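You operate a simulated robot arm through the tools that you are given. There is no shell and no other tool. Be economical: measure what you need, move in short steps, check, and stop when the job is done.

Carry out the task below with a simulated robot arm. There is one attempt and no reset: what you move stays moved.

JOB
Set up part 62 and measure the bracket with the purple dot.
Fine: gauge on, dial on 62, one press of ZERO, then slide it in once. Leave it in, the gauge on and showing its result; the other brackets stay.

It is judged by the outcome, as a careful person would: the job done as asked, and still so three seconds after it is handed in. It fails if anything else is knocked over, pushed out of place, dropped, spilled or broken.

ROBOT AND FRAMES
A 6-joint arm with a two-finger parallel gripper, fixed in place. Base frame: the origin is at the foot of the arm, x ahead of it, y to its left, z up; the work surface is at about z = 0.85. Units: m, degrees, N and s.
With the tool pointing down near the work surface it reaches from about 0.36 to 0.76 m from the base axis. Its first joint turns from -66.0 to 66.0 degrees. Payload 2.45 kg.
The TCP is the grasp point between the finger pads, 0.024 m short of the fingertips. In the tool frame z runs along the fingers and y along their closing line. Largest opening 0.068 m; finger width 0.017, thickness 0.01; the body of the gripper, 0.04 by 0.07 m, starts 0.041 m behind the TCP.
Orientation is told as [roll, pitch, yaw] about the base's x, y, z axes, in that order, counted from this pose: with the fingers straight down and closing along the base's y, the tool's x points along the base's -x, its y along +y and its z along -z.

CONTROLS
- The arm moves only by the tool arm_command. Its argument "plan" is text: rows parted by semicolons, each of 7 numbers parted by spaces: the gripper command, from -1 (fully open) to 1 (shut), values between in proportion, then the shift along the tool's x, y, z in m, then the turn, a rotation vector about the tool's x, y, z in degrees. In form: gripper tx ty tz ax ay az; .... A call has 1 to 20 rows; each row shifts and turns the commanded pose from where the row before left it, along the tool's axes as they then stand. A row lasts 0.2 s, in which the tool goes at most 0.05 m and 8.6 degrees; a call with a longer step from one row to the next is refused whole, and so is a gripper value outside its range. Where a pose cannot be reached the arm comes as near as it can. A force on the tool above 50 N (or 10 N above the force at the start of the call, whichever is more), or a blocked arm, ends the call early, and 0.2 s more pass. Each finger travels about 0.108 m/s and halts on what it meets, pressing with about 45 N; the grip force reading is that of the motor and also rises with nothing between the fingers. The clock runs only during rows and for 0.2 s after the last one: add rows that do not move to give the fingers time. It gives the time, the measured TCP pose, the force on the tool (base axes), the opening and the grip force at its end, in the units of the frame above (readings bear some noise).
- Cameras (640 x 400 px; columns grow to the right, rows downward): "scene" is fixed at [0.177, 0.4278, 1.4524]; the picture's right is [-0.62, -0.78, 0.00], its down [-0.52, 0.42, -0.75] and it looks along [0.58, -0.46, -0.67] (base axes); focal length 246 px, centre (320, 200). "wrist" rides on the gripper at [0.084, 0.011, -0.075] in the tool frame; the picture's right is [-0.13, 0.99, 0.00], its down [-0.60, -0.08, -0.79] and it looks along [-0.79, -0.10, 0.61] (tool axes); focal length 251 px, centre (320, 200). There is no depth. A picture from a camera that has moved, and an enlarged one, comes with that camera's place and axes in the base frame and with its lens.
- camera(camera): a new picture of that camera. No time passes.
- inspect(camera, box): a new picture of the part [left, top, right, bottom] of that camera's present view, enlarged. No time passes.
- close_job(): hands the job in; it is judged then, once.

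Work in short steps. Places have to be worked out from the pictures, the camera data and where the tool is seen: move nearer, look again, correct. Check each grasp and each placing, and mend what went wrong. You have 120 turns and 84 pictures in all, those below and enlarged ones among them. Open the gripper and draw the arm clear of the work before you hand the job in, unless the task says otherwise; then end with one line.

The tools are called after "Emit:" by a JSON object that holds its "fn" and its "kwargs". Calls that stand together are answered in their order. arm_command: Moves the arm, as the interface text tells. Its arguments: {"type":"object","properties":{"plan":{"type":"string"}},"required":["plan"]} The other tools are called the same way: camera (camera) takes a picture; inspect (camera, box) takes an enlarged picture of a part of a camera's view; close_job () hands the job in.

At the start:

```text
t: 0.0
ee_pos: [0.4955, 0.0875, 1.2181]
tool_rot: [0.1, -0.1, -0.1]
wrist_force: [0.8, 0.4, 0.1]
grip_width: 0.0678
finger_force: 0.2
```

scene: 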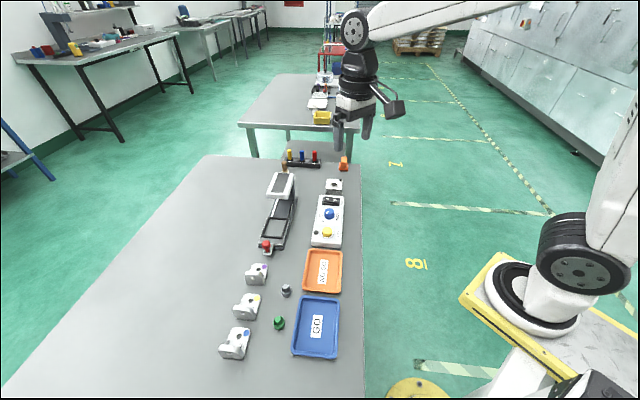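
wrist: 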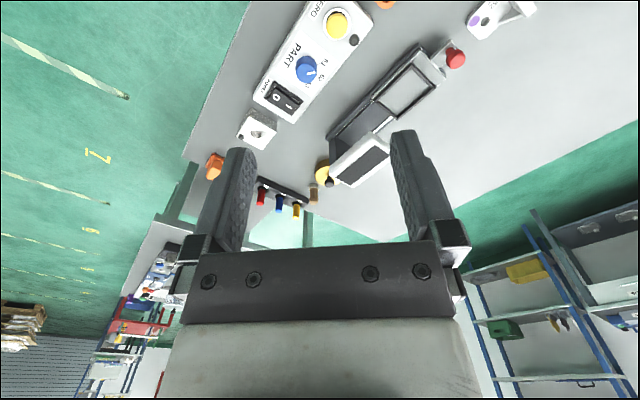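

I'll start by enlarging the key areas of the scene.

Emit:
{"fn": "inspect", "kwargs": {"camera": "scene", "box": [240, 140, 370, 260]}}

Emit:
{"fn": "inspect", "kwargs": {"camera": "scene", "box": [200, 240, 360, 370]}}

Emit:
{"fn": "inspect", "kwargs": {"camera": "wrist", "box": [200, 0, 560, 220]}}

```text
3.33 times, centred on (305, 200) of scene
camera zoom: at [0.177, 0.4278, 1.4524], right [-0.62, -0.78, 0.0], down [-0.52, 0.42, -0.75], along [0.58, -0.46, -0.67], focal length 820 px, centre (370, 200)
```

zoom: 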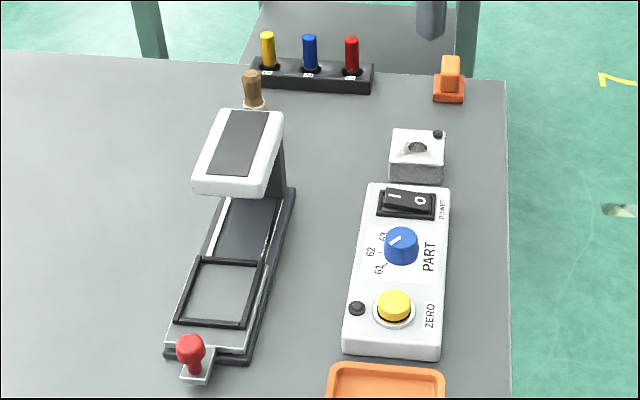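

```text
3.08 times, centred on (280, 305) of scene
camera zoom: at [0.177, 0.4278, 1.4524], right [-0.62, -0.78, 0.0], down [-0.52, 0.42, -0.75], along [0.58, -0.46, -0.67], focal length 757 px, centre (443, -123)
```

zoom: 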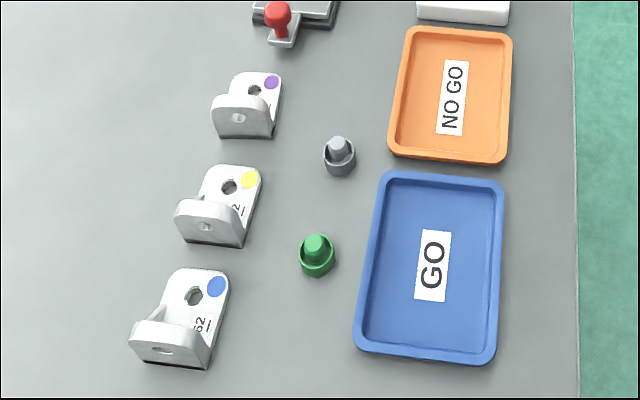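

```text
1.78 times, centred on (380, 110) of wrist
camera zoom: at [0.4109, 0.0985, 1.2942], right [0.13, 0.99, 0.0], down [0.6, -0.08, 0.79], along [0.79, -0.1, -0.61], focal length 447 px, centre (213, 360)
```

zoom: 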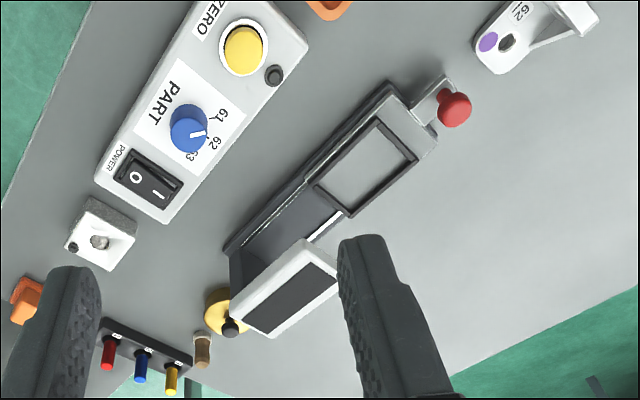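

The console and gauge lie at about -45° (console: ZERO ≈(0.533,0.119), dial ≈(0.582,0.07), switch ≈(0.63,0.02)). I'll shift back and lower for a close wrist look.

Emit:
{"fn": "arm_command", "kwargs": {"plan": "-1 0.03 -0.005 0.03 0 0 0;-1 0.03 -0.005 0.035 0 0 0;-1 0.03 -0.005 0.035 0 0 0;-1 0 0 0 0 0 0"}}

Emit:
{"fn": "camera", "kwargs": {"camera": "wrist"}}

```text
t: 1.0
ee_pos: [0.406, 0.0704, 1.1155]
tool_rot: [0.1, -0.2, 0.0]
wrist_force: [-0.2, 0.5, -0.6]
grip_width: 0.0679
finger_force: 0.0
```

```text
78 pictures are left
camera wrist: at [0.3212, 0.0821, 1.1907], right [0.13, 0.99, 0.0], down [0.6, -0.08, 0.79], along [0.79, -0.1, -0.61], focal length 251 px, centre (320, 200)
```

wrist: 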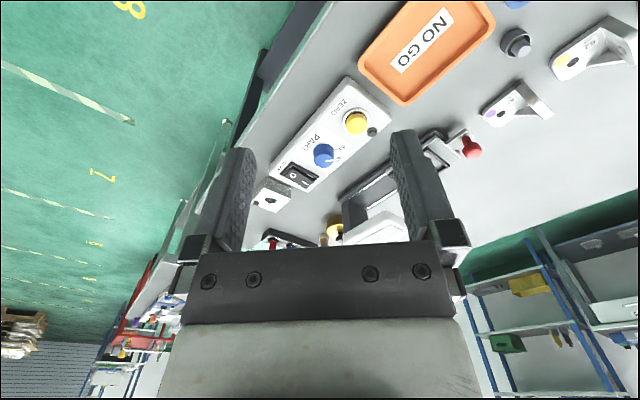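

Emit:
{"fn": "inspect", "kwargs": {"camera": "wrist", "box": [250, 70, 410, 230]}}

Emit:
{"fn": "inspect", "kwargs": {"camera": "scene", "box": [300, 180, 350, 260]}}

Emit:
{"fn": "inspect", "kwargs": {"camera": "scene", "box": [240, 160, 310, 290]}}

```text
2.50 times, centred on (330, 150) of wrist
camera zoom: at [0.3212, 0.0821, 1.1907], right [0.13, 0.99, 0.0], down [0.6, -0.08, 0.79], along [0.79, -0.1, -0.61], focal length 629 px, centre (295, 325)
```

zoom: 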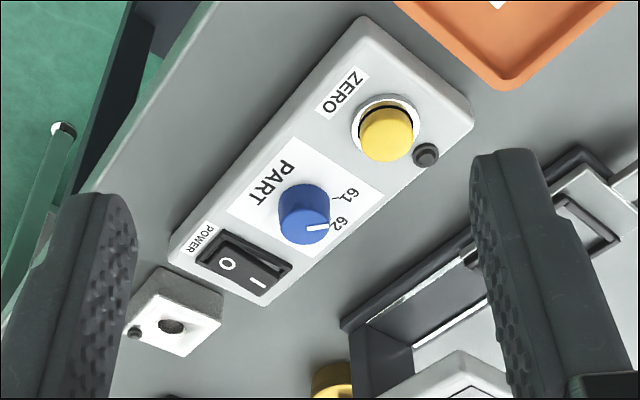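

```text
5.00 times, centred on (325, 220) of scene
camera zoom: at [0.177, 0.4278, 1.4524], right [-0.62, -0.78, 0.0], down [-0.52, 0.42, -0.75], along [0.58, -0.46, -0.67], focal length 1230 px, centre (295, 100)
```

zoom: 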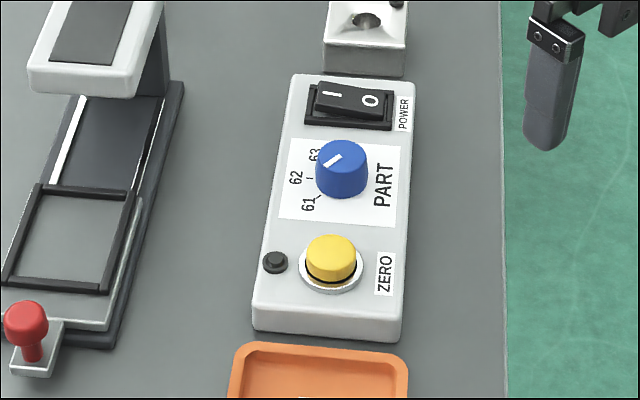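

```text
3.08 times, centred on (275, 225) of scene
camera zoom: at [0.177, 0.4278, 1.4524], right [-0.62, -0.78, 0.0], down [-0.52, 0.42, -0.75], along [0.58, -0.46, -0.67], focal length 757 px, centre (458, 123)
```

zoom: 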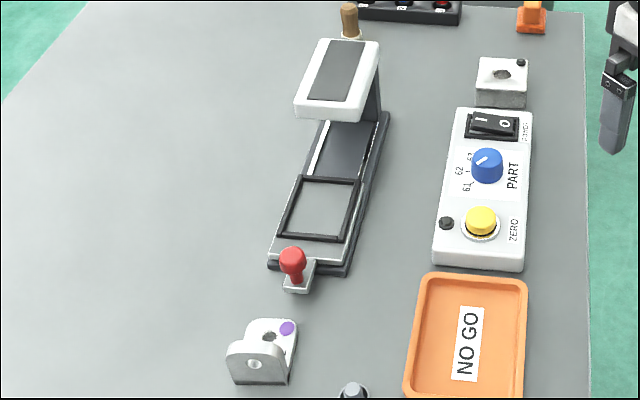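

Triangulated: ZERO top ≈(0.550,0.105,0.889), dial top ≈(0.602,0.052,0.894), rocker ≈(0.654,0.002,0.876) with its "I" end toward the gauge. The dial mark appears to be at 61. I move with closed fingers above the "I" end and look.

Emit:
{"fn": "arm_command", "kwargs": {"plan": "1 -0.032 -0.0074 0.018 0 0 0;1 -0.032 -0.0074 0.018 0 0 0;1 -0.032 -0.0074 0.018 0 0 0;1 -0.032 -0.0074 0.02 0 0 0;1 -0.032 -0.0074 0.02 0 0 0;1 -0.032 -0.0074 0.02 0 0 0;1 -0.032 -0.0074 0.02 0 0 0;1 -0.032 -0.0074 0.02 0 0 0;1 0 0 0 0 0 0"}}

Emit:
{"fn": "inspect", "kwargs": {"camera": "scene", "box": [290, 150, 360, 220]}}

Emit:
{"fn": "camera", "kwargs": {"camera": "wrist"}}

```text
t: 3.0
ee_pos: [0.6614, 0.0131, 0.9654]
tool_rot: [0.1, -0.1, 0.0]
wrist_force: [0.0, 1.0, 0.6]
grip_width: 0.0
finger_force: 23.6
```

```text
5.71 times, centred on (325, 185) of scene
camera zoom: at [0.177, 0.4278, 1.4524], right [-0.62, -0.78, 0.0], down [-0.52, 0.42, -0.75], along [0.58, -0.46, -0.67], focal length 1405 px, centre (291, 286)
```

zoom: 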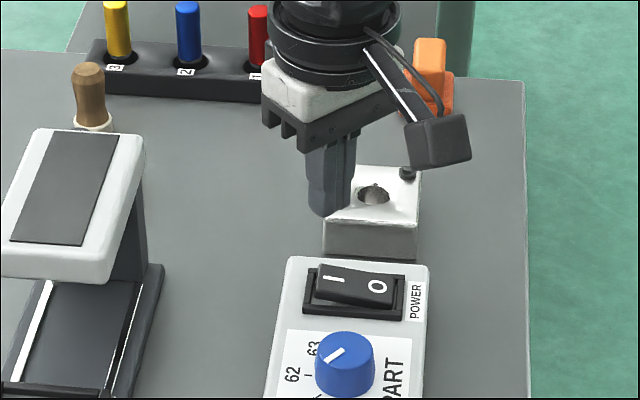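

```text
73 pictures are left
camera wrist: at [0.5773, 0.0235, 1.0408], right [0.13, 0.99, 0.0], down [0.6, -0.08, 0.79], along [0.79, -0.1, -0.61], focal length 251 px, centre (320, 200)
```

wrist: 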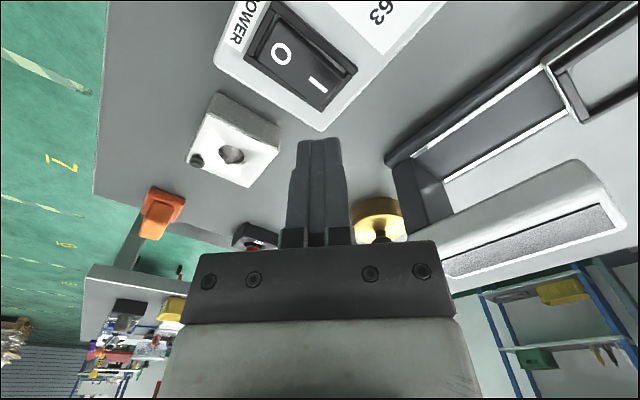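

Tip projection matches the model and I am right above the "I" end. Descend to just above it, then press in small steps.

Emit:
{"fn": "arm_command", "kwargs": {"plan": "1 0 0 0.03 0 0 0;1 0 0 0.023 0 0 0;1 0 0 0.006 0 0 0;1 0 0 0.003 0 0 0;1 0 0 0.003 0 0 0;1 0 0 0.002 0 0 0;1 0 0 0 0 0 0"}}

Emit:
{"fn": "inspect", "kwargs": {"camera": "scene", "box": [290, 150, 360, 220]}}

```text
t: 3.9
ee_pos: [0.6636, 0.0143, 0.9139]
tool_rot: [0.2, -0.3, 0.0]
wrist_force: [-11.0, 0.6, 12.8]
grip_width: 0.0
finger_force: 23.5
stopped in row 4: the force on the tool passed its limit (the readings are from after the stop); the commanded pose is now the measured one
```

```text
5.71 times, centred on (325, 185) of scene
camera zoom: at [0.1765, 0.4278, 1.4525], right [-0.62, -0.78, 0.0], down [-0.52, 0.42, -0.75], along [0.58, -0.46, -0.67], focal length 1405 px, centre (291, 286)
```

zoom: 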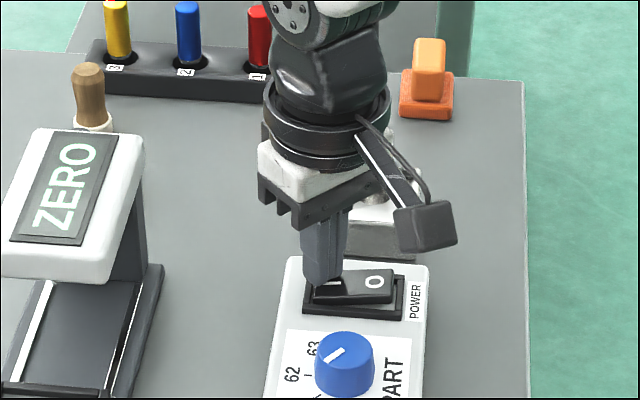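

The gauge is on and its display asks "ZERO". Lift, open and move over the dial.

Emit:
{"fn": "arm_command", "kwargs": {"plan": "1 0 0 -0.02 0 0 0;1 0 0 -0.035 0 0 0;-1 0.02 0.0125 -0.005 0 0 0;-1 0.02 0.0125 0 0 0 0;-1 0.021 0.0127 0 0 0 0;-1 0 0 0 0 0 0;-1 0 0 0 0 0 0"}}

Emit:
{"fn": "camera", "kwargs": {"camera": "wrist"}}

Emit:
{"fn": "inspect", "kwargs": {"camera": "scene", "box": [270, 150, 360, 250]}}

```text
t: 5.5
ee_pos: [0.601, 0.0534, 0.9704]
tool_rot: [0.2, -0.4, -0.1]
wrist_force: [1.4, -0.3, 0.6]
grip_width: 0.068
finger_force: 0.1
```

```text
71 pictures are left
camera wrist: at [0.517, 0.0638, 1.045], right [0.13, 0.99, 0.0], down [0.6, -0.08, 0.8], along [0.79, -0.1, -0.6], focal length 251 px, centre (320, 200)
```

wrist: 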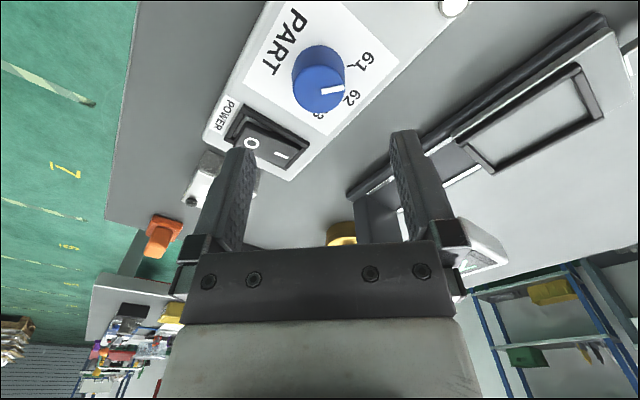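

```text
4.00 times, centred on (315, 200) of scene
camera zoom: at [0.177, 0.4278, 1.4524], right [-0.62, -0.78, 0.0], down [-0.52, 0.42, -0.75], along [0.58, -0.46, -0.67], focal length 984 px, centre (340, 200)
```

zoom: 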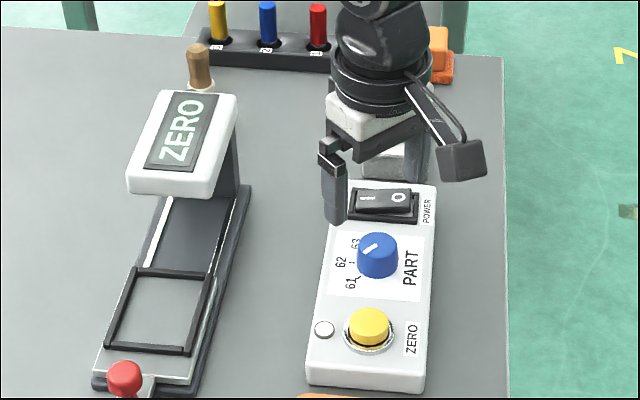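

Display/lamp on; the dial mark sits at azimuth ≈88° (label 61), 62 is at ≈45°. The TCP is centred over the dial; descend and grip it first.

Emit:
{"fn": "arm_command", "kwargs": {"plan": "-1 0 0 0.035 0 0 0;-1 0 0 0.025 0 0 0;-1 0 0 0.009 0 0 0;0 0 0 0 0 0 0;0.3 0 0 0 0 0 0;1 0 0 0 0 0 0;1 0 0 0 0 0 0"}}

Emit:
{"fn": "inspect", "kwargs": {"camera": "scene", "box": [290, 170, 360, 240]}}

```text
t: 7.1
ee_pos: [0.6038, 0.0528, 0.9021]
tool_rot: [0.1, -0.4, 0.0]
wrist_force: [0.2, 9.2, -2.4]
grip_width: 0.0333
finger_force: 44.9
```

```text
5.71 times, centred on (325, 205) of scene
camera zoom: at [0.177, 0.428, 1.4523], right [-0.62, -0.78, 0.0], down [-0.52, 0.42, -0.75], along [0.58, -0.46, -0.67], focal length 1405 px, centre (291, 171)
```

zoom: 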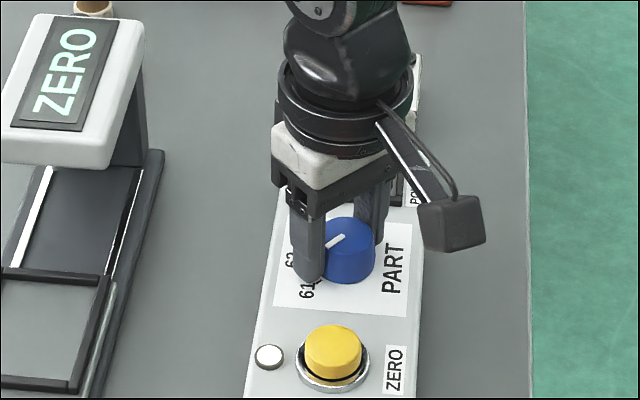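

The dial is gripped (33 mm). Turn it 45° clockwise.

Emit:
{"fn": "arm_command", "kwargs": {"plan": "1 0 0 0 0 0 7.5;1 0 0 0 0 0 7.5;1 0 0 0 0 0 7.5;1 0 0 0 0 0 7.5;1 0 0 0 0 0 7.5;1 0 0 0 0 0 7.5;1 0 0 0 0 0 0"}}

Emit:
{"fn": "inspect", "kwargs": {"camera": "scene", "box": [290, 170, 360, 240]}}

```text
t: 8.7
ee_pos: [0.6021, 0.0492, 0.9021]
tool_rot: [0.1, -0.1, -45.3]
wrist_force: [-14.4, -35.8, 7.2]
grip_width: 0.0334
finger_force: 44.8
```

```text
5.71 times, centred on (325, 205) of scene
camera zoom: at [0.1765, 0.4268, 1.4528], right [-0.62, -0.78, 0.0], down [-0.52, 0.42, -0.75], along [0.58, -0.46, -0.67], focal length 1405 px, centre (291, 171)
```

zoom: 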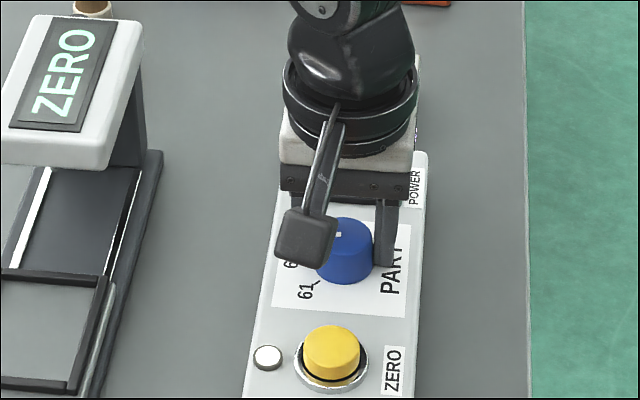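

Turned 45°. Release, lift and check the mark.

Emit:
{"fn": "arm_command", "kwargs": {"plan": "-1 0 0 0 0 0 0;-1 0 0 0 0 0 0;-1 0 0 -0.03 0 0 0;-1 0 0 -0.04 0 0 0;-1 0 0 0 0 0 0"}}

Emit:
{"fn": "camera", "kwargs": {"camera": "wrist"}}

Emit:
{"fn": "inspect", "kwargs": {"camera": "scene", "box": [290, 170, 360, 240]}}

```text
t: 9.9
ee_pos: [0.6024, 0.052, 0.9725]
tool_rot: [0.4, -0.1, -44.9]
wrist_force: [-0.7, -0.3, 0.0]
grip_width: 0.0678
finger_force: 0.0
```

```text
67 pictures are left
camera wrist: at [0.5506, 0.1192, 1.0476], right [0.79, 0.61, 0.01], down [0.37, -0.49, 0.79], along [0.49, -0.63, -0.61], focal length 251 px, centre (320, 200)
```

wrist: 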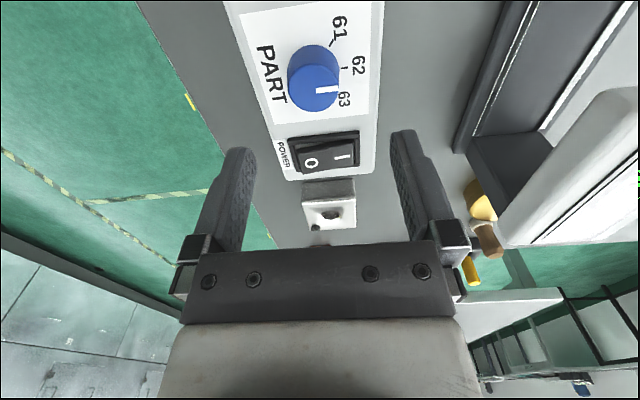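

```text
5.71 times, centred on (325, 205) of scene
camera zoom: at [0.177, 0.4278, 1.4524], right [-0.62, -0.78, 0.0], down [-0.52, 0.42, -0.75], along [0.58, -0.46, -0.67], focal length 1405 px, centre (291, 171)
```

zoom: 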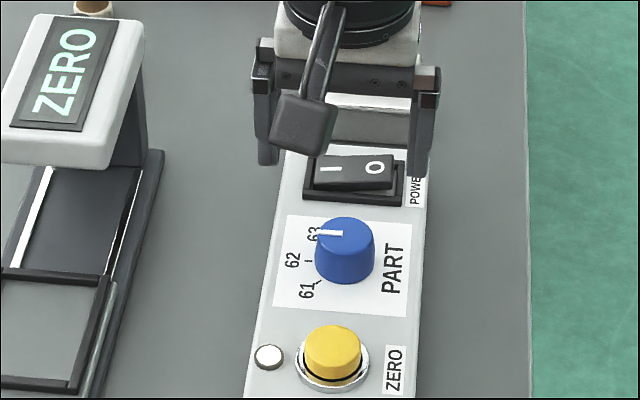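

The mark now points perpendicular to the console, in line with the 62 tick. Close the fingers and go above ZERO (≈0.548, 0.106).

Emit:
{"fn": "arm_command", "kwargs": {"plan": "1 0.026 0 0 0 0 0;1 0.026 0 0 0 0 0;1 0.0247 0 0 0 0 0;1 0 0 0 0 0 0;1 0 0 0 0 0 0"}}

Emit:
{"fn": "camera", "kwargs": {"camera": "wrist"}}

```text
t: 11.1
ee_pos: [0.5477, 0.1077, 0.9724]
tool_rot: [0.4, -0.1, -45.1]
wrist_force: [0.1, 0.5, 0.2]
grip_width: 0.0
finger_force: 24.1
```

```text
65 pictures are left
camera wrist: at [0.4955, 0.1749, 1.0479], right [0.79, 0.61, 0.01], down [0.37, -0.49, 0.79], along [0.49, -0.63, -0.61], focal length 251 px, centre (320, 200)
```

wrist: 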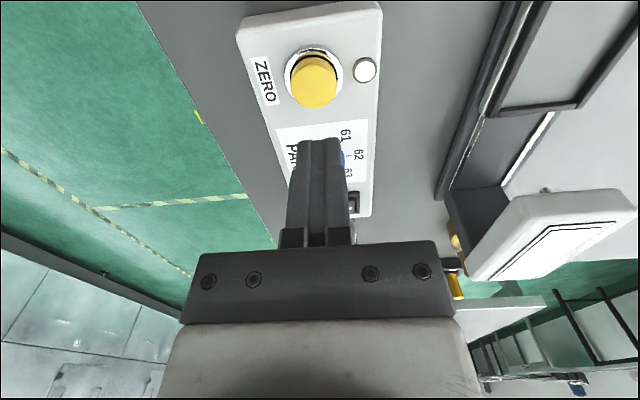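

Cap centre is within 3 mm of the tool. Correct and press down gently, staying down to check the display.

Emit:
{"fn": "arm_command", "kwargs": {"plan": "1 0.001 -0.0025 0.03 0 0 0;1 0 0 0.022 0 0 0;1 0 0 0.006 0 0 0;1 0 0 0.003 0 0 0;1 0 0 0.002 0 0 0;1 0 0 0 0 0 0"}}

Emit:
{"fn": "inspect", "kwargs": {"camera": "scene", "box": [260, 160, 360, 250]}}

```text
t: 12.5
ee_pos: [0.5472, 0.1056, 0.911]
tool_rot: [0.4, -0.3, -45.0]
wrist_force: [-5.8, 1.7, 24.3]
grip_width: 0.0
finger_force: 23.1
```

```text
4.44 times, centred on (310, 205) of scene
camera zoom: at [0.1764, 0.4278, 1.4525], right [-0.62, -0.78, 0.0], down [-0.52, 0.42, -0.75], along [0.58, -0.46, -0.67], focal length 1093 px, centre (364, 178)
```

zoom: 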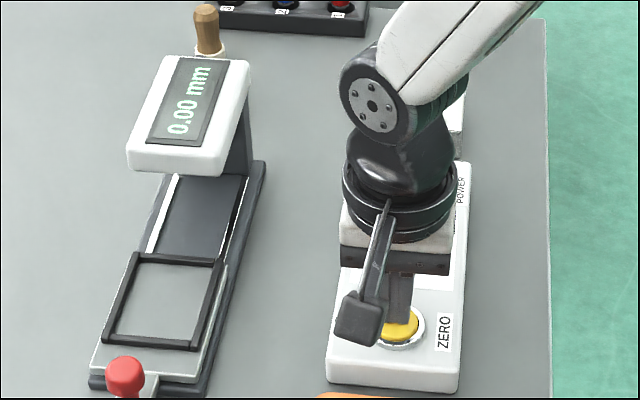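

Display reads 0.00 mm: zeroed with one press. Lift straight off, then go to a viewpoint behind the purple bracket and the gauge.

Emit:
{"fn": "arm_command", "kwargs": {"plan": "1 0 0 -0.02 0 0 0;1 0 0 -0.04 0 0 0;-1 0.03 0.023 -0.03 0 0 0;-1 0.03 0.023 -0.03 0 0 0;-1 0.03 0.023 -0.02 0 0 0;-1 0.03 0.023 0 0 0 0;-1 0.03 0.023 0 0 0 0;-1 0.03 0.023 0 0 0 0;-1 0.019 0.022 0 0 0 0;-1 0 0 0 0 0 0;-1 0 0 0 0 0 0"}}

Emit:
{"fn": "camera", "kwargs": {"camera": "wrist"}}

Emit:
{"fn": "inspect", "kwargs": {"camera": "scene", "box": [230, 160, 360, 290]}}

```text
t: 14.9
ee_pos: [0.5185, 0.3579, 1.0508]
tool_rot: [0.3, -0.1, -44.9]
wrist_force: [0.7, -0.2, -0.3]
grip_width: 0.0679
finger_force: 0.0
```

```text
63 pictures are left
camera wrist: at [0.4661, 0.4252, 1.1253], right [0.79, 0.61, 0.01], down [0.37, -0.49, 0.79], along [0.49, -0.63, -0.61], focal length 251 px, centre (320, 200)
```

wrist: 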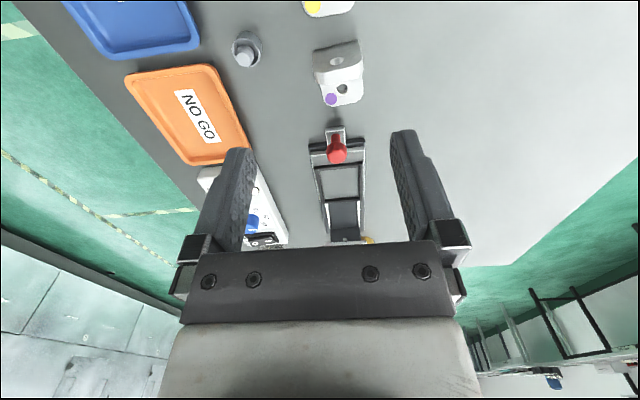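

```text
3.08 times, centred on (295, 225) of scene
camera zoom: at [0.177, 0.4278, 1.4524], right [-0.62, -0.78, 0.0], down [-0.52, 0.42, -0.75], along [0.58, -0.46, -0.67], focal length 757 px, centre (397, 123)
```

zoom: 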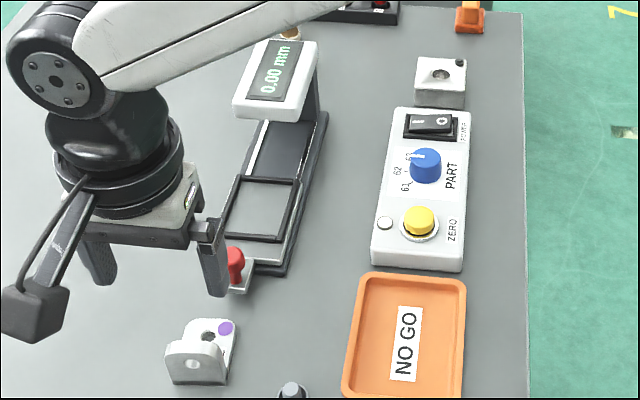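

Emit:
{"fn": "inspect", "kwargs": {"camera": "wrist", "box": [290, 30, 390, 130]}}

Emit:
{"fn": "inspect", "kwargs": {"camera": "wrist", "box": [290, 120, 400, 250]}}

Emit:
{"fn": "inspect", "kwargs": {"camera": "scene", "box": [240, 170, 310, 290]}}

```text
4.00 times, centred on (340, 80) of wrist
camera zoom: at [0.4661, 0.4252, 1.1253], right [0.79, 0.61, 0.01], down [0.37, -0.49, 0.79], along [0.49, -0.63, -0.61], focal length 1006 px, centre (240, 680)
```

zoom: 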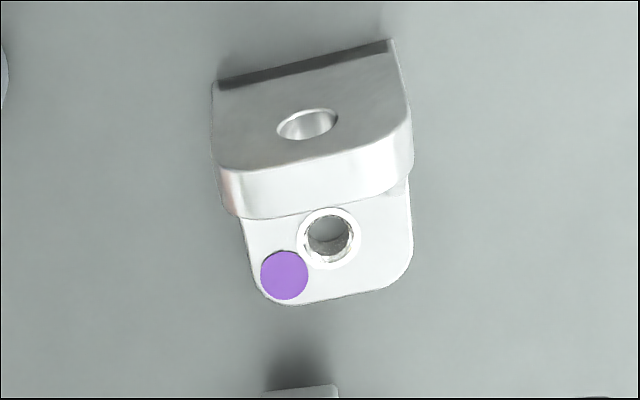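

```text
3.08 times, centred on (345, 185) of wrist
camera zoom: at [0.4661, 0.4252, 1.1253], right [0.79, 0.61, 0.01], down [0.37, -0.49, 0.79], along [0.49, -0.63, -0.61], focal length 774 px, centre (243, 246)
```

zoom: 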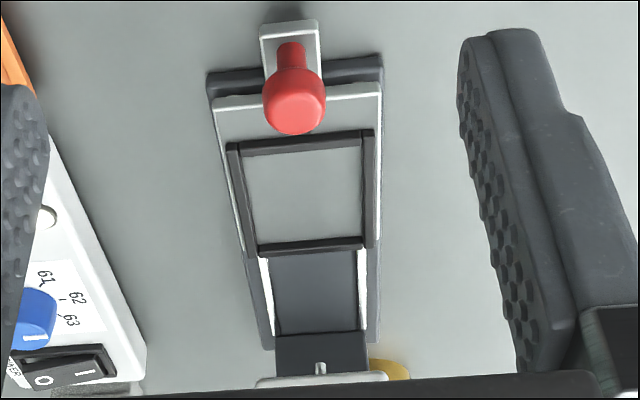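

```text
3.33 times, centred on (275, 230) of scene
camera zoom: at [0.177, 0.4278, 1.4524], right [-0.62, -0.78, 0.0], down [-0.52, 0.42, -0.75], along [0.58, -0.46, -0.67], focal length 820 px, centre (470, 100)
```

zoom: 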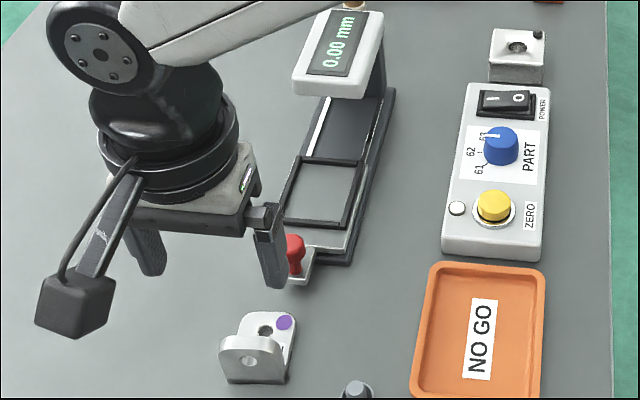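

Bracket: ≈45 mm wide, 60 mm long, upright ≈42 mm high at its rear, heading ≈-39°; pocket ≈56×70 mm centred ≈(0.674,0.210) heading -45°. I'll grip the upright across its width; go above it with yaw -39° and look.

Emit:
{"fn": "arm_command", "kwargs": {"plan": "-1 -0.0108 0.005 0.03 0 0 0;-1 -0.0108 0.005 0.03 0 0 0;-1 -0.0107 0.0051 0.03 0 0 0;-1 0 0 0 0 0 -6;-1 0 0 0 0 0 0"}}

Emit:
{"fn": "camera", "kwargs": {"camera": "wrist"}}

Emit:
{"fn": "inspect", "kwargs": {"camera": "scene", "box": [220, 210, 310, 300]}}

```text
t: 16.1
ee_pos: [0.5514, 0.3482, 0.9592]
tool_rot: [0.5, -0.2, -38.9]
wrist_force: [-0.3, 0.7, -0.2]
grip_width: 0.0679
finger_force: 0.1
```

```text
58 pictures are left
camera wrist: at [0.4925, 0.4083, 1.0353], right [0.72, 0.69, 0.01], down [0.41, -0.44, 0.79], along [0.55, -0.57, -0.61], focal length 251 px, centre (320, 200)
```

wrist: 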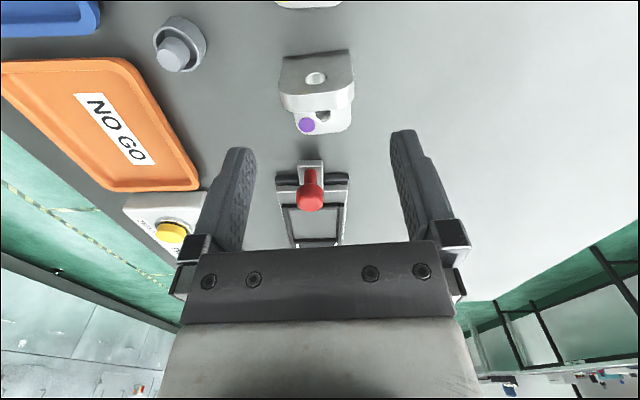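

```text
4.44 times, centred on (265, 255) of scene
camera zoom: at [0.177, 0.4278, 1.4524], right [-0.62, -0.78, 0.0], down [-0.52, 0.42, -0.75], along [0.58, -0.46, -0.67], focal length 1093 px, centre (564, -44)
```

zoom: 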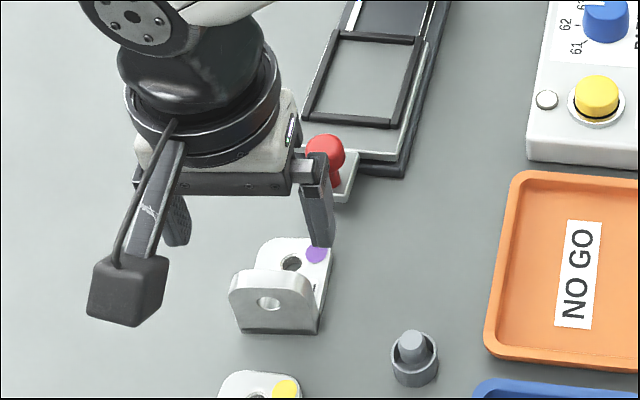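

Bracket face re-measured at mid (0.544,0.352), consistent. Descend around the upright and close.

Emit:
{"fn": "arm_command", "kwargs": {"plan": "-1 -0.0008 -0.002 0.025 0 0 0;-1 0 0 0.025 0 0 0;-1 0 0 0.019 0 0 0;-1 0 0 0 0 0 0;0 0 0 0 0 0 0;0.4 0 0 0 0 0 0;1 0 0 0 0 0 0;1 0 0 0 0 0 0"}}

Emit:
{"fn": "camera", "kwargs": {"camera": "wrist"}}

Emit:
{"fn": "inspect", "kwargs": {"camera": "scene", "box": [220, 210, 310, 300]}}

```text
t: 17.9
ee_pos: [0.5514, 0.3454, 0.8912]
tool_rot: [0.4, -0.2, -39.0]
wrist_force: [-0.1, -0.2, 0.3]
grip_width: 0.0451
finger_force: 44.9
```

```text
56 pictures are left
camera wrist: at [0.4922, 0.4066, 0.9659], right [0.72, 0.69, 0.01], down [0.41, -0.44, 0.79], along [0.55, -0.57, -0.61], focal length 251 px, centre (320, 200)
```

wrist: 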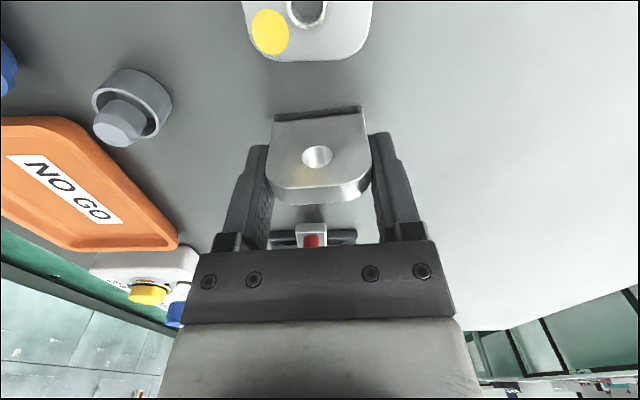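

```text
4.44 times, centred on (265, 255) of scene
camera zoom: at [0.177, 0.4278, 1.4524], right [-0.62, -0.78, 0.0], down [-0.52, 0.42, -0.75], along [0.58, -0.46, -0.67], focal length 1093 px, centre (564, -44)
```

zoom: 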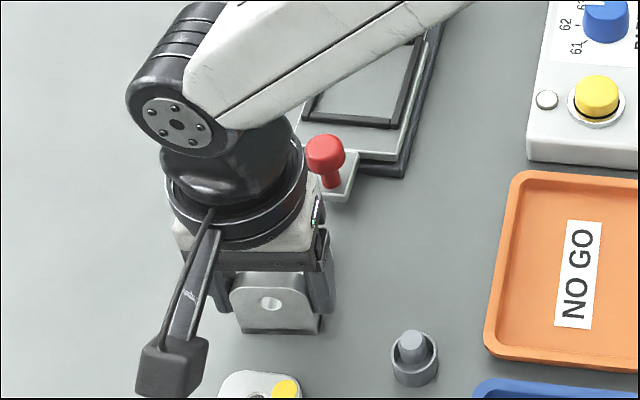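

Gripped at 45 mm. Lift 9 cm, rotate to -45° and approach the pocket, stopping somewhat short to look.

Emit:
{"fn": "arm_command", "kwargs": {"plan": "1 0 0 -0.02 0 0 0;1 0 0 -0.035 0 0 0;1 0 0 -0.035 0 0 0;1 0 0 0 0 0 6;1 -0.03 -0.003 0 0 0 0;1 -0.03 -0.003 0 0 0 0;1 -0.03 -0.003 0 0 0 0;1 -0.02 0 0 0 0 0;1 0 0 0 0 0 0"}}

Emit:
{"fn": "camera", "kwargs": {"camera": "wrist"}}

Emit:
{"fn": "inspect", "kwargs": {"camera": "scene", "box": [220, 150, 340, 280]}}

```text
t: 19.9
ee_pos: [0.6212, 0.2608, 0.9812]
tool_rot: [0.4, -0.1, -45.0]
wrist_force: [1.0, 0.5, -0.5]
grip_width: 0.0453
finger_force: 45.1
```

```text
54 pictures are left
camera wrist: at [0.5703, 0.3283, 1.0565], right [0.79, 0.61, 0.01], down [0.37, -0.48, 0.79], along [0.49, -0.63, -0.61], focal length 251 px, centre (320, 200)
```

wrist: 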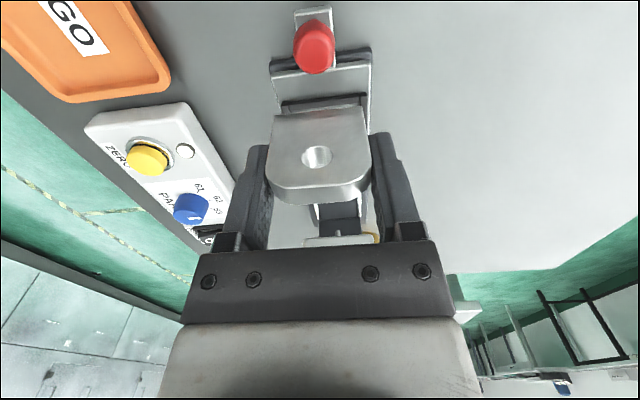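

```text
3.08 times, centred on (280, 215) of scene
camera zoom: at [0.177, 0.4278, 1.4524], right [-0.62, -0.78, 0.0], down [-0.52, 0.42, -0.75], along [0.58, -0.46, -0.67], focal length 757 px, centre (443, 154)
```

zoom: 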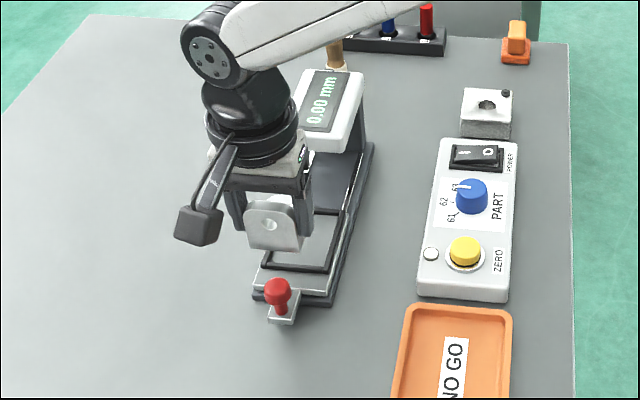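

Emit:
{"fn": "inspect", "kwargs": {"camera": "wrist", "box": [250, 0, 390, 130]}}

Emit:
{"fn": "inspect", "kwargs": {"camera": "scene", "box": [255, 195, 315, 265]}}

```text
3.08 times, centred on (320, 65) of wrist
camera zoom: at [0.5703, 0.3283, 1.0565], right [0.79, 0.61, 0.01], down [0.37, -0.48, 0.79], along [0.49, -0.63, -0.61], focal length 774 px, centre (320, 615)
```

zoom: 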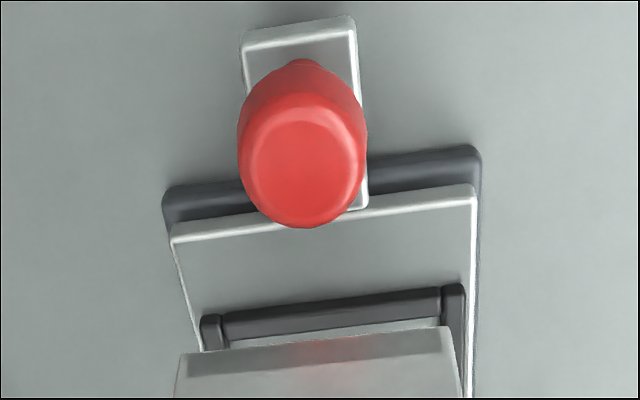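

```text
5.71 times, centred on (285, 230) of scene
camera zoom: at [0.177, 0.4278, 1.4524], right [-0.62, -0.78, 0.0], down [-0.52, 0.42, -0.75], along [0.58, -0.46, -0.67], focal length 1405 px, centre (520, 29)
```

zoom: 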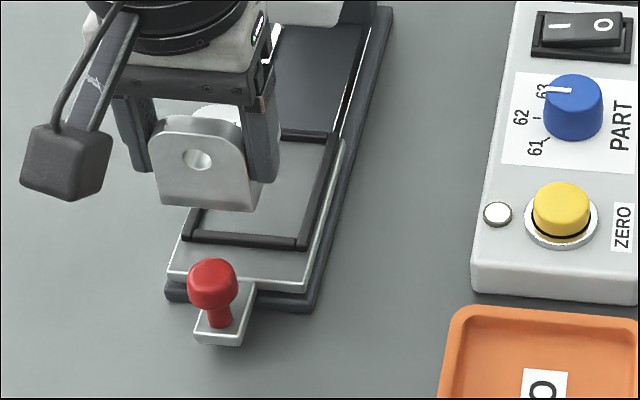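

Same-view comparison: bracket is laterally aligned with the frame (<1 mm), and needs ≈48 mm along the axis. Advance, and lower to just above the frame, then look.

Emit:
{"fn": "arm_command", "kwargs": {"plan": "1 -0.024 0 0 0 0 0;1 -0.024 0 0 0 0 0;1 0 0 0.025 0 0 0;1 0 0 0.025 0 0 0;1 0 0 0 0 0 0"}}

Emit:
{"fn": "camera", "kwargs": {"camera": "wrist"}}

Emit:
{"fn": "inspect", "kwargs": {"camera": "scene", "box": [250, 180, 320, 260]}}

```text
t: 21.1
ee_pos: [0.6541, 0.2274, 0.9322]
tool_rot: [0.4, -0.1, -44.9]
wrist_force: [0.0, 0.0, -1.0]
grip_width: 0.0452
finger_force: 44.8
```

```text
50 pictures are left
camera wrist: at [0.6034, 0.2936, 1.0058], right [0.79, 0.61, 0.01], down [0.37, -0.49, 0.79], along [0.49, -0.63, -0.61], focal length 251 px, centre (320, 200)
```

wrist: 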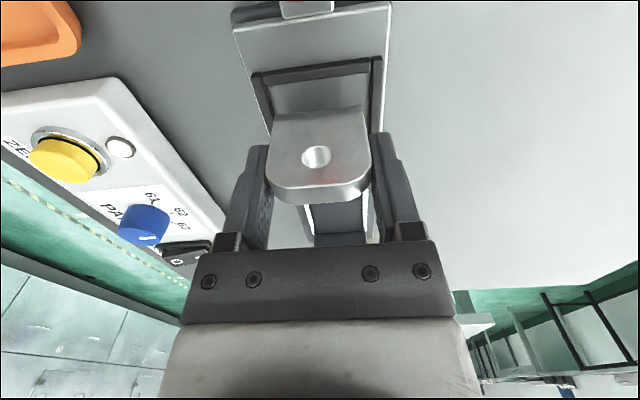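

```text
5.00 times, centred on (285, 220) of scene
camera zoom: at [0.177, 0.4278, 1.4524], right [-0.62, -0.78, 0.0], down [-0.52, 0.42, -0.75], along [0.58, -0.46, -0.67], focal length 1230 px, centre (495, 100)
```

zoom: 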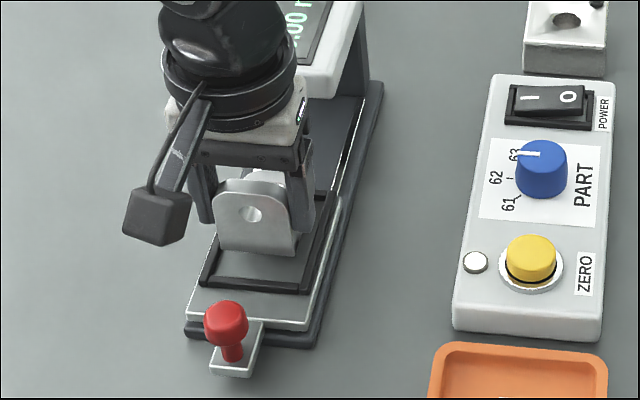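

Emit:
{"fn": "inspect", "kwargs": {"camera": "wrist", "box": [230, 40, 410, 150]}}

```text
3.56 times, centred on (320, 95) of wrist
camera zoom: at [0.6034, 0.2936, 1.0058], right [0.79, 0.61, 0.01], down [0.37, -0.49, 0.79], along [0.49, -0.63, -0.61], focal length 894 px, centre (320, 573)
```

zoom: 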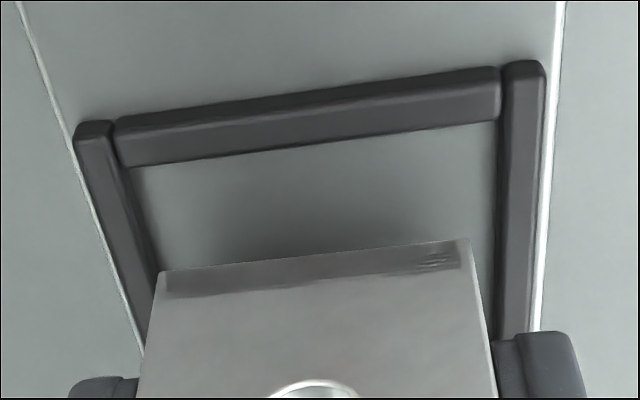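

Aligned laterally and in yaw; rear gap ≈3 mm so shift 2 mm forward and lower gently to the floor.

Emit:
{"fn": "arm_command", "kwargs": {"plan": "1 -0.002 0 0 0 0 0;1 0 0 0.012 0 0 0;1 0 0 0.005 0 0 0;1 0 0 0.003 0 0 0;1 0 0 0 0 0 0"}}

Emit:
{"fn": "inspect", "kwargs": {"camera": "wrist", "box": [230, 40, 410, 150]}}

Emit:
{"fn": "inspect", "kwargs": {"camera": "scene", "box": [255, 190, 315, 260]}}

```text
t: 22.3
ee_pos: [0.6591, 0.2254, 0.9133]
tool_rot: [0.5, -0.3, -44.9]
wrist_force: [-1.5, -0.8, 21.2]
grip_width: 0.0458
finger_force: 44.9
```

```text
3.56 times, centred on (320, 95) of wrist
camera zoom: at [0.6065, 0.2923, 0.9875], right [0.79, 0.61, 0.01], down [0.36, -0.49, 0.79], along [0.49, -0.63, -0.61], focal length 894 px, centre (320, 573)
```

zoom: 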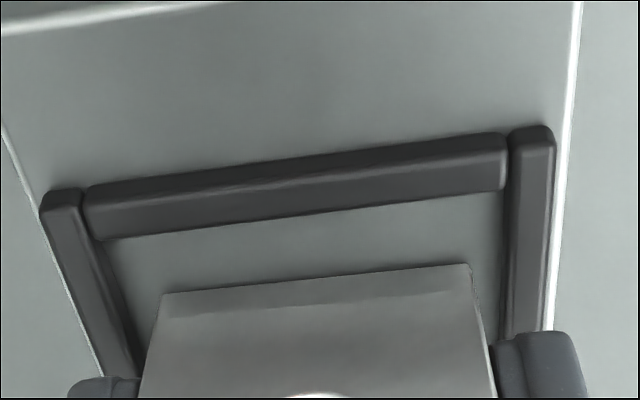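

```text
5.71 times, centred on (285, 225) of scene
camera zoom: at [0.1765, 0.4276, 1.4525], right [-0.62, -0.78, 0.0], down [-0.52, 0.42, -0.75], along [0.58, -0.46, -0.67], focal length 1405 px, centre (520, 57)
```

zoom: 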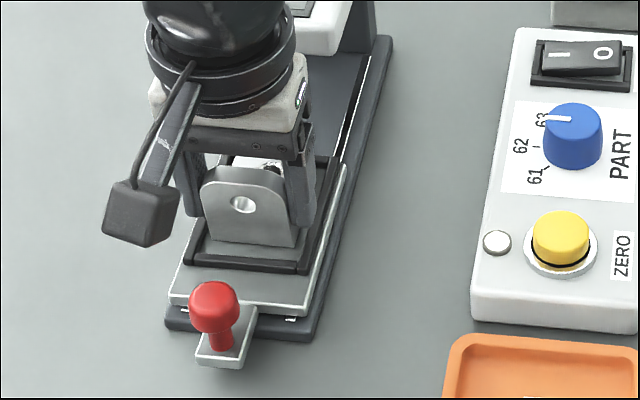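

Contact at TCP z 0.913 with rear gap ≈7–10 mm, so the front may be on or near the front bar. Raise 1 cm, shift back 4.5 mm, and lower again.

Emit:
{"fn": "arm_command", "kwargs": {"plan": "1 0 0 -0.01 0 0 0;1 0.0045 0 0 0 0 0;1 0 0 0 0 0 0;1 0 0 0.007 0 0 0;1 0 0 0.003 0 0 0;1 0 0 0.002 0 0 0;1 0 0 0 0 0 0"}}

Emit:
{"fn": "inspect", "kwargs": {"camera": "wrist", "box": [230, 40, 410, 150]}}

```text
t: 23.9
ee_pos: [0.6559, 0.2287, 0.912]
tool_rot: [0.6, -0.3, -45.0]
wrist_force: [-5.3, -5.0, 26.5]
grip_width: 0.0455
finger_force: 45.5
```

```text
3.56 times, centred on (320, 95) of wrist
camera zoom: at [0.6037, 0.2957, 0.9863], right [0.79, 0.61, 0.01], down [0.36, -0.49, 0.79], along [0.49, -0.63, -0.61], focal length 894 px, centre (320, 573)
```

zoom: 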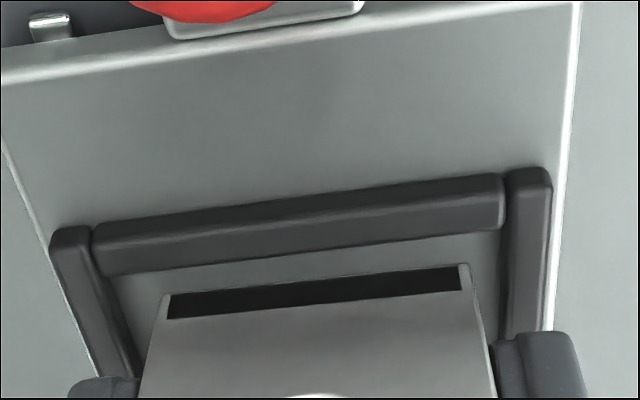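

Contact at the same height again with clearance all round (rear ≈5 mm), so it is on the pocket floor. Release, lift and check.

Emit:
{"fn": "arm_command", "kwargs": {"plan": "1 0 0 -0.001 0 0 0;0 0 0 0 0 0 0;-1 0 0 0 0 0 0;-1 0 0 0 0 0 0;-1 0 0 -0.03 0 0 0;-1 0 0 -0.04 0 0 0;-1 0.03 0 -0.02 0 0 0;-1 0.04 0 -0.01 0 0 0;-1 0.04 0 0 0 0 0;-1 0 0 0 0 0 0"}}

Emit:
{"fn": "camera", "kwargs": {"camera": "wrist"}}

Emit:
{"fn": "inspect", "kwargs": {"camera": "scene", "box": [245, 170, 315, 260]}}

```text
t: 26.1
ee_pos: [0.5787, 0.3054, 1.0094]
tool_rot: [0.4, -0.2, -45.0]
wrist_force: [-0.1, -0.6, -0.3]
grip_width: 0.068
finger_force: 0.0
```

```text
44 pictures are left
camera wrist: at [0.5258, 0.3735, 1.0848], right [0.79, 0.61, 0.01], down [0.37, -0.49, 0.79], along [0.49, -0.63, -0.61], focal length 251 px, centre (320, 200)
```

wrist: 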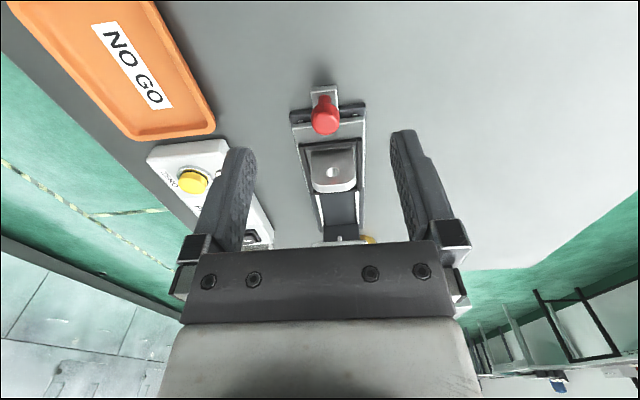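

```text
4.44 times, centred on (280, 215) of scene
camera zoom: at [0.177, 0.4278, 1.4524], right [-0.62, -0.78, 0.0], down [-0.52, 0.42, -0.75], along [0.58, -0.46, -0.67], focal length 1093 px, centre (498, 133)
```

zoom: 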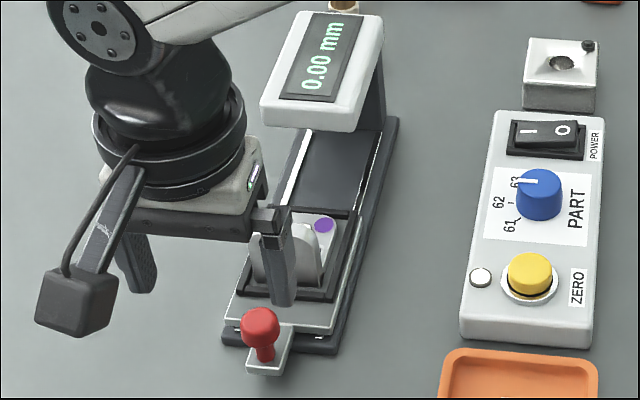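

Emit:
{"fn": "inspect", "kwargs": {"camera": "wrist", "box": [280, 80, 390, 250]}}

```text
2.35 times, centred on (335, 165) of wrist
camera zoom: at [0.5258, 0.3735, 1.0848], right [0.79, 0.61, 0.01], down [0.37, -0.49, 0.79], along [0.49, -0.63, -0.61], focal length 592 px, centre (285, 282)
```

zoom: 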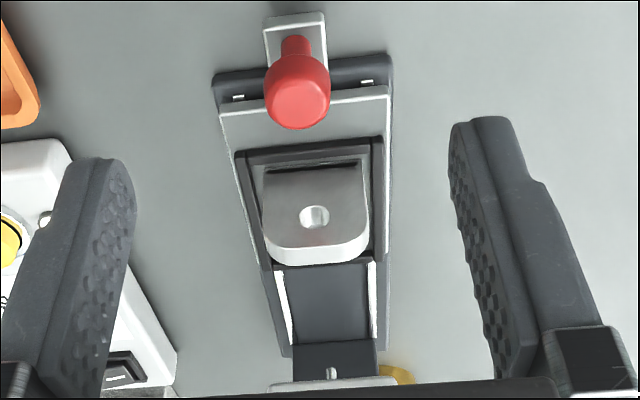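

The bracket sits inside the frame. Now go above the red knob (≈0.608,0.276, ball centre z≈0.897) with open fingers.

Emit:
{"fn": "arm_command", "kwargs": {"plan": "-1 -0.021 0 0.02 0 0 0;-1 -0.021 0 0.03 0 0 0;-1 0 0 0 0 0 0"}}

Emit:
{"fn": "camera", "kwargs": {"camera": "wrist"}}

Emit:
{"fn": "inspect", "kwargs": {"camera": "scene", "box": [245, 170, 315, 260]}}

```text
t: 26.9
ee_pos: [0.6069, 0.2758, 0.9592]
tool_rot: [0.4, -0.1, -45.1]
wrist_force: [0.2, 0.5, -0.1]
grip_width: 0.0681
finger_force: 0.0
```

```text
41 pictures are left
camera wrist: at [0.5543, 0.3429, 1.0341], right [0.79, 0.61, 0.01], down [0.37, -0.49, 0.79], along [0.49, -0.63, -0.61], focal length 251 px, centre (320, 200)
```

wrist: 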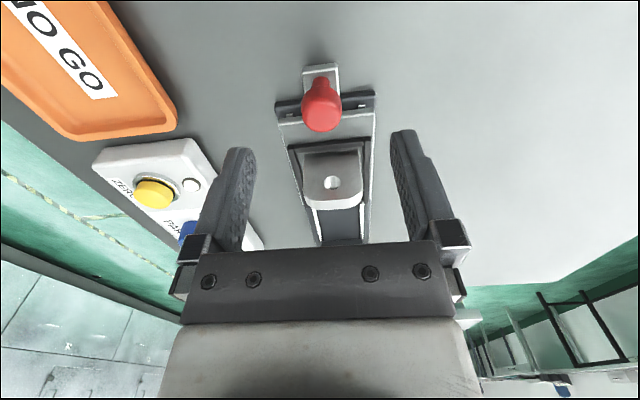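

```text
4.44 times, centred on (280, 215) of scene
camera zoom: at [0.177, 0.4278, 1.4524], right [-0.62, -0.78, 0.0], down [-0.52, 0.42, -0.75], along [0.58, -0.46, -0.67], focal length 1093 px, centre (498, 133)
```

zoom: 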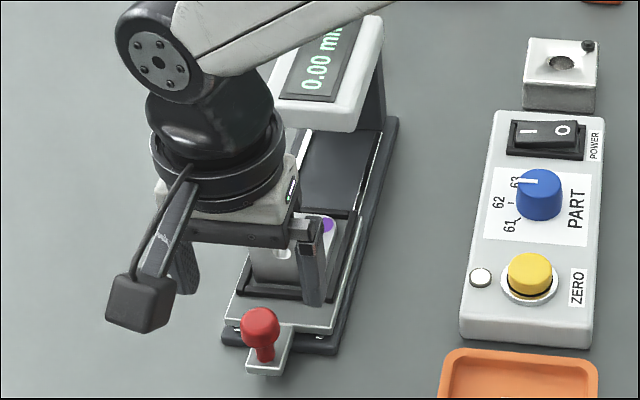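

Emit:
{"fn": "inspect", "kwargs": {"camera": "wrist", "box": [270, 80, 390, 240]}}

```text
2.50 times, centred on (330, 160) of wrist
camera zoom: at [0.5543, 0.3429, 1.0341], right [0.79, 0.61, 0.01], down [0.37, -0.49, 0.79], along [0.49, -0.63, -0.61], focal length 629 px, centre (295, 300)
```

zoom: 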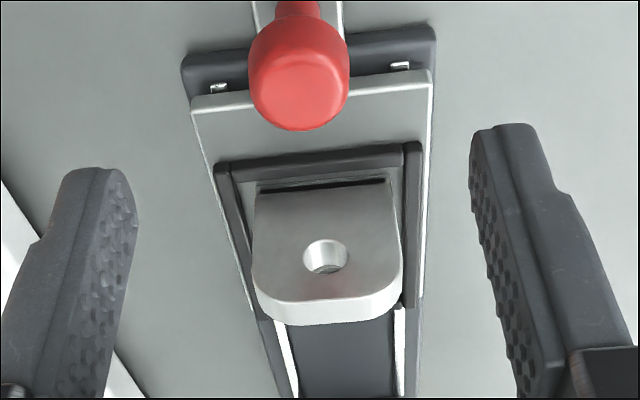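

I'll back off sideways for one clear view of the bracket's seating before sliding.

Emit:
{"fn": "arm_command", "kwargs": {"plan": "-1 0.03 0.02 -0.03 0 0 0;-1 0.03 0.03 -0.02 0 0 0;-1 0.03 0.03 0 0 0 0;-1 0.03 0.03 0 0 0 0;-1 0 0 0 0 0 0"}}

Emit:
{"fn": "inspect", "kwargs": {"camera": "scene", "box": [245, 180, 315, 260]}}

```text
t: 28.1
ee_pos: [0.5998, 0.44, 1.0092]
tool_rot: [0.3, -0.1, -45.0]
wrist_force: [0.3, -0.2, 0.5]
grip_width: 0.0681
finger_force: 0.0
```

```text
5.00 times, centred on (280, 220) of scene
camera zoom: at [0.177, 0.4278, 1.4524], right [-0.62, -0.78, 0.0], down [-0.52, 0.42, -0.75], along [0.58, -0.46, -0.67], focal length 1230 px, centre (520, 100)
```

zoom: 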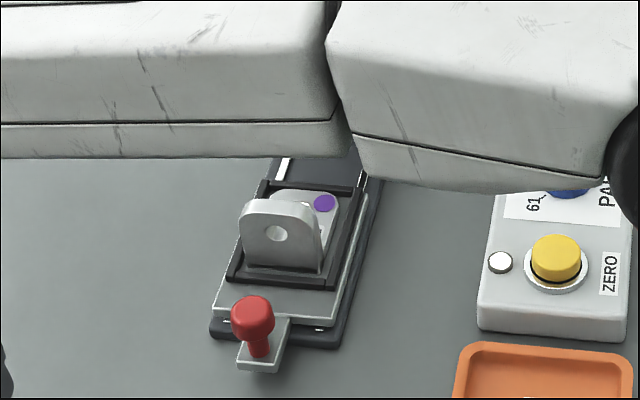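

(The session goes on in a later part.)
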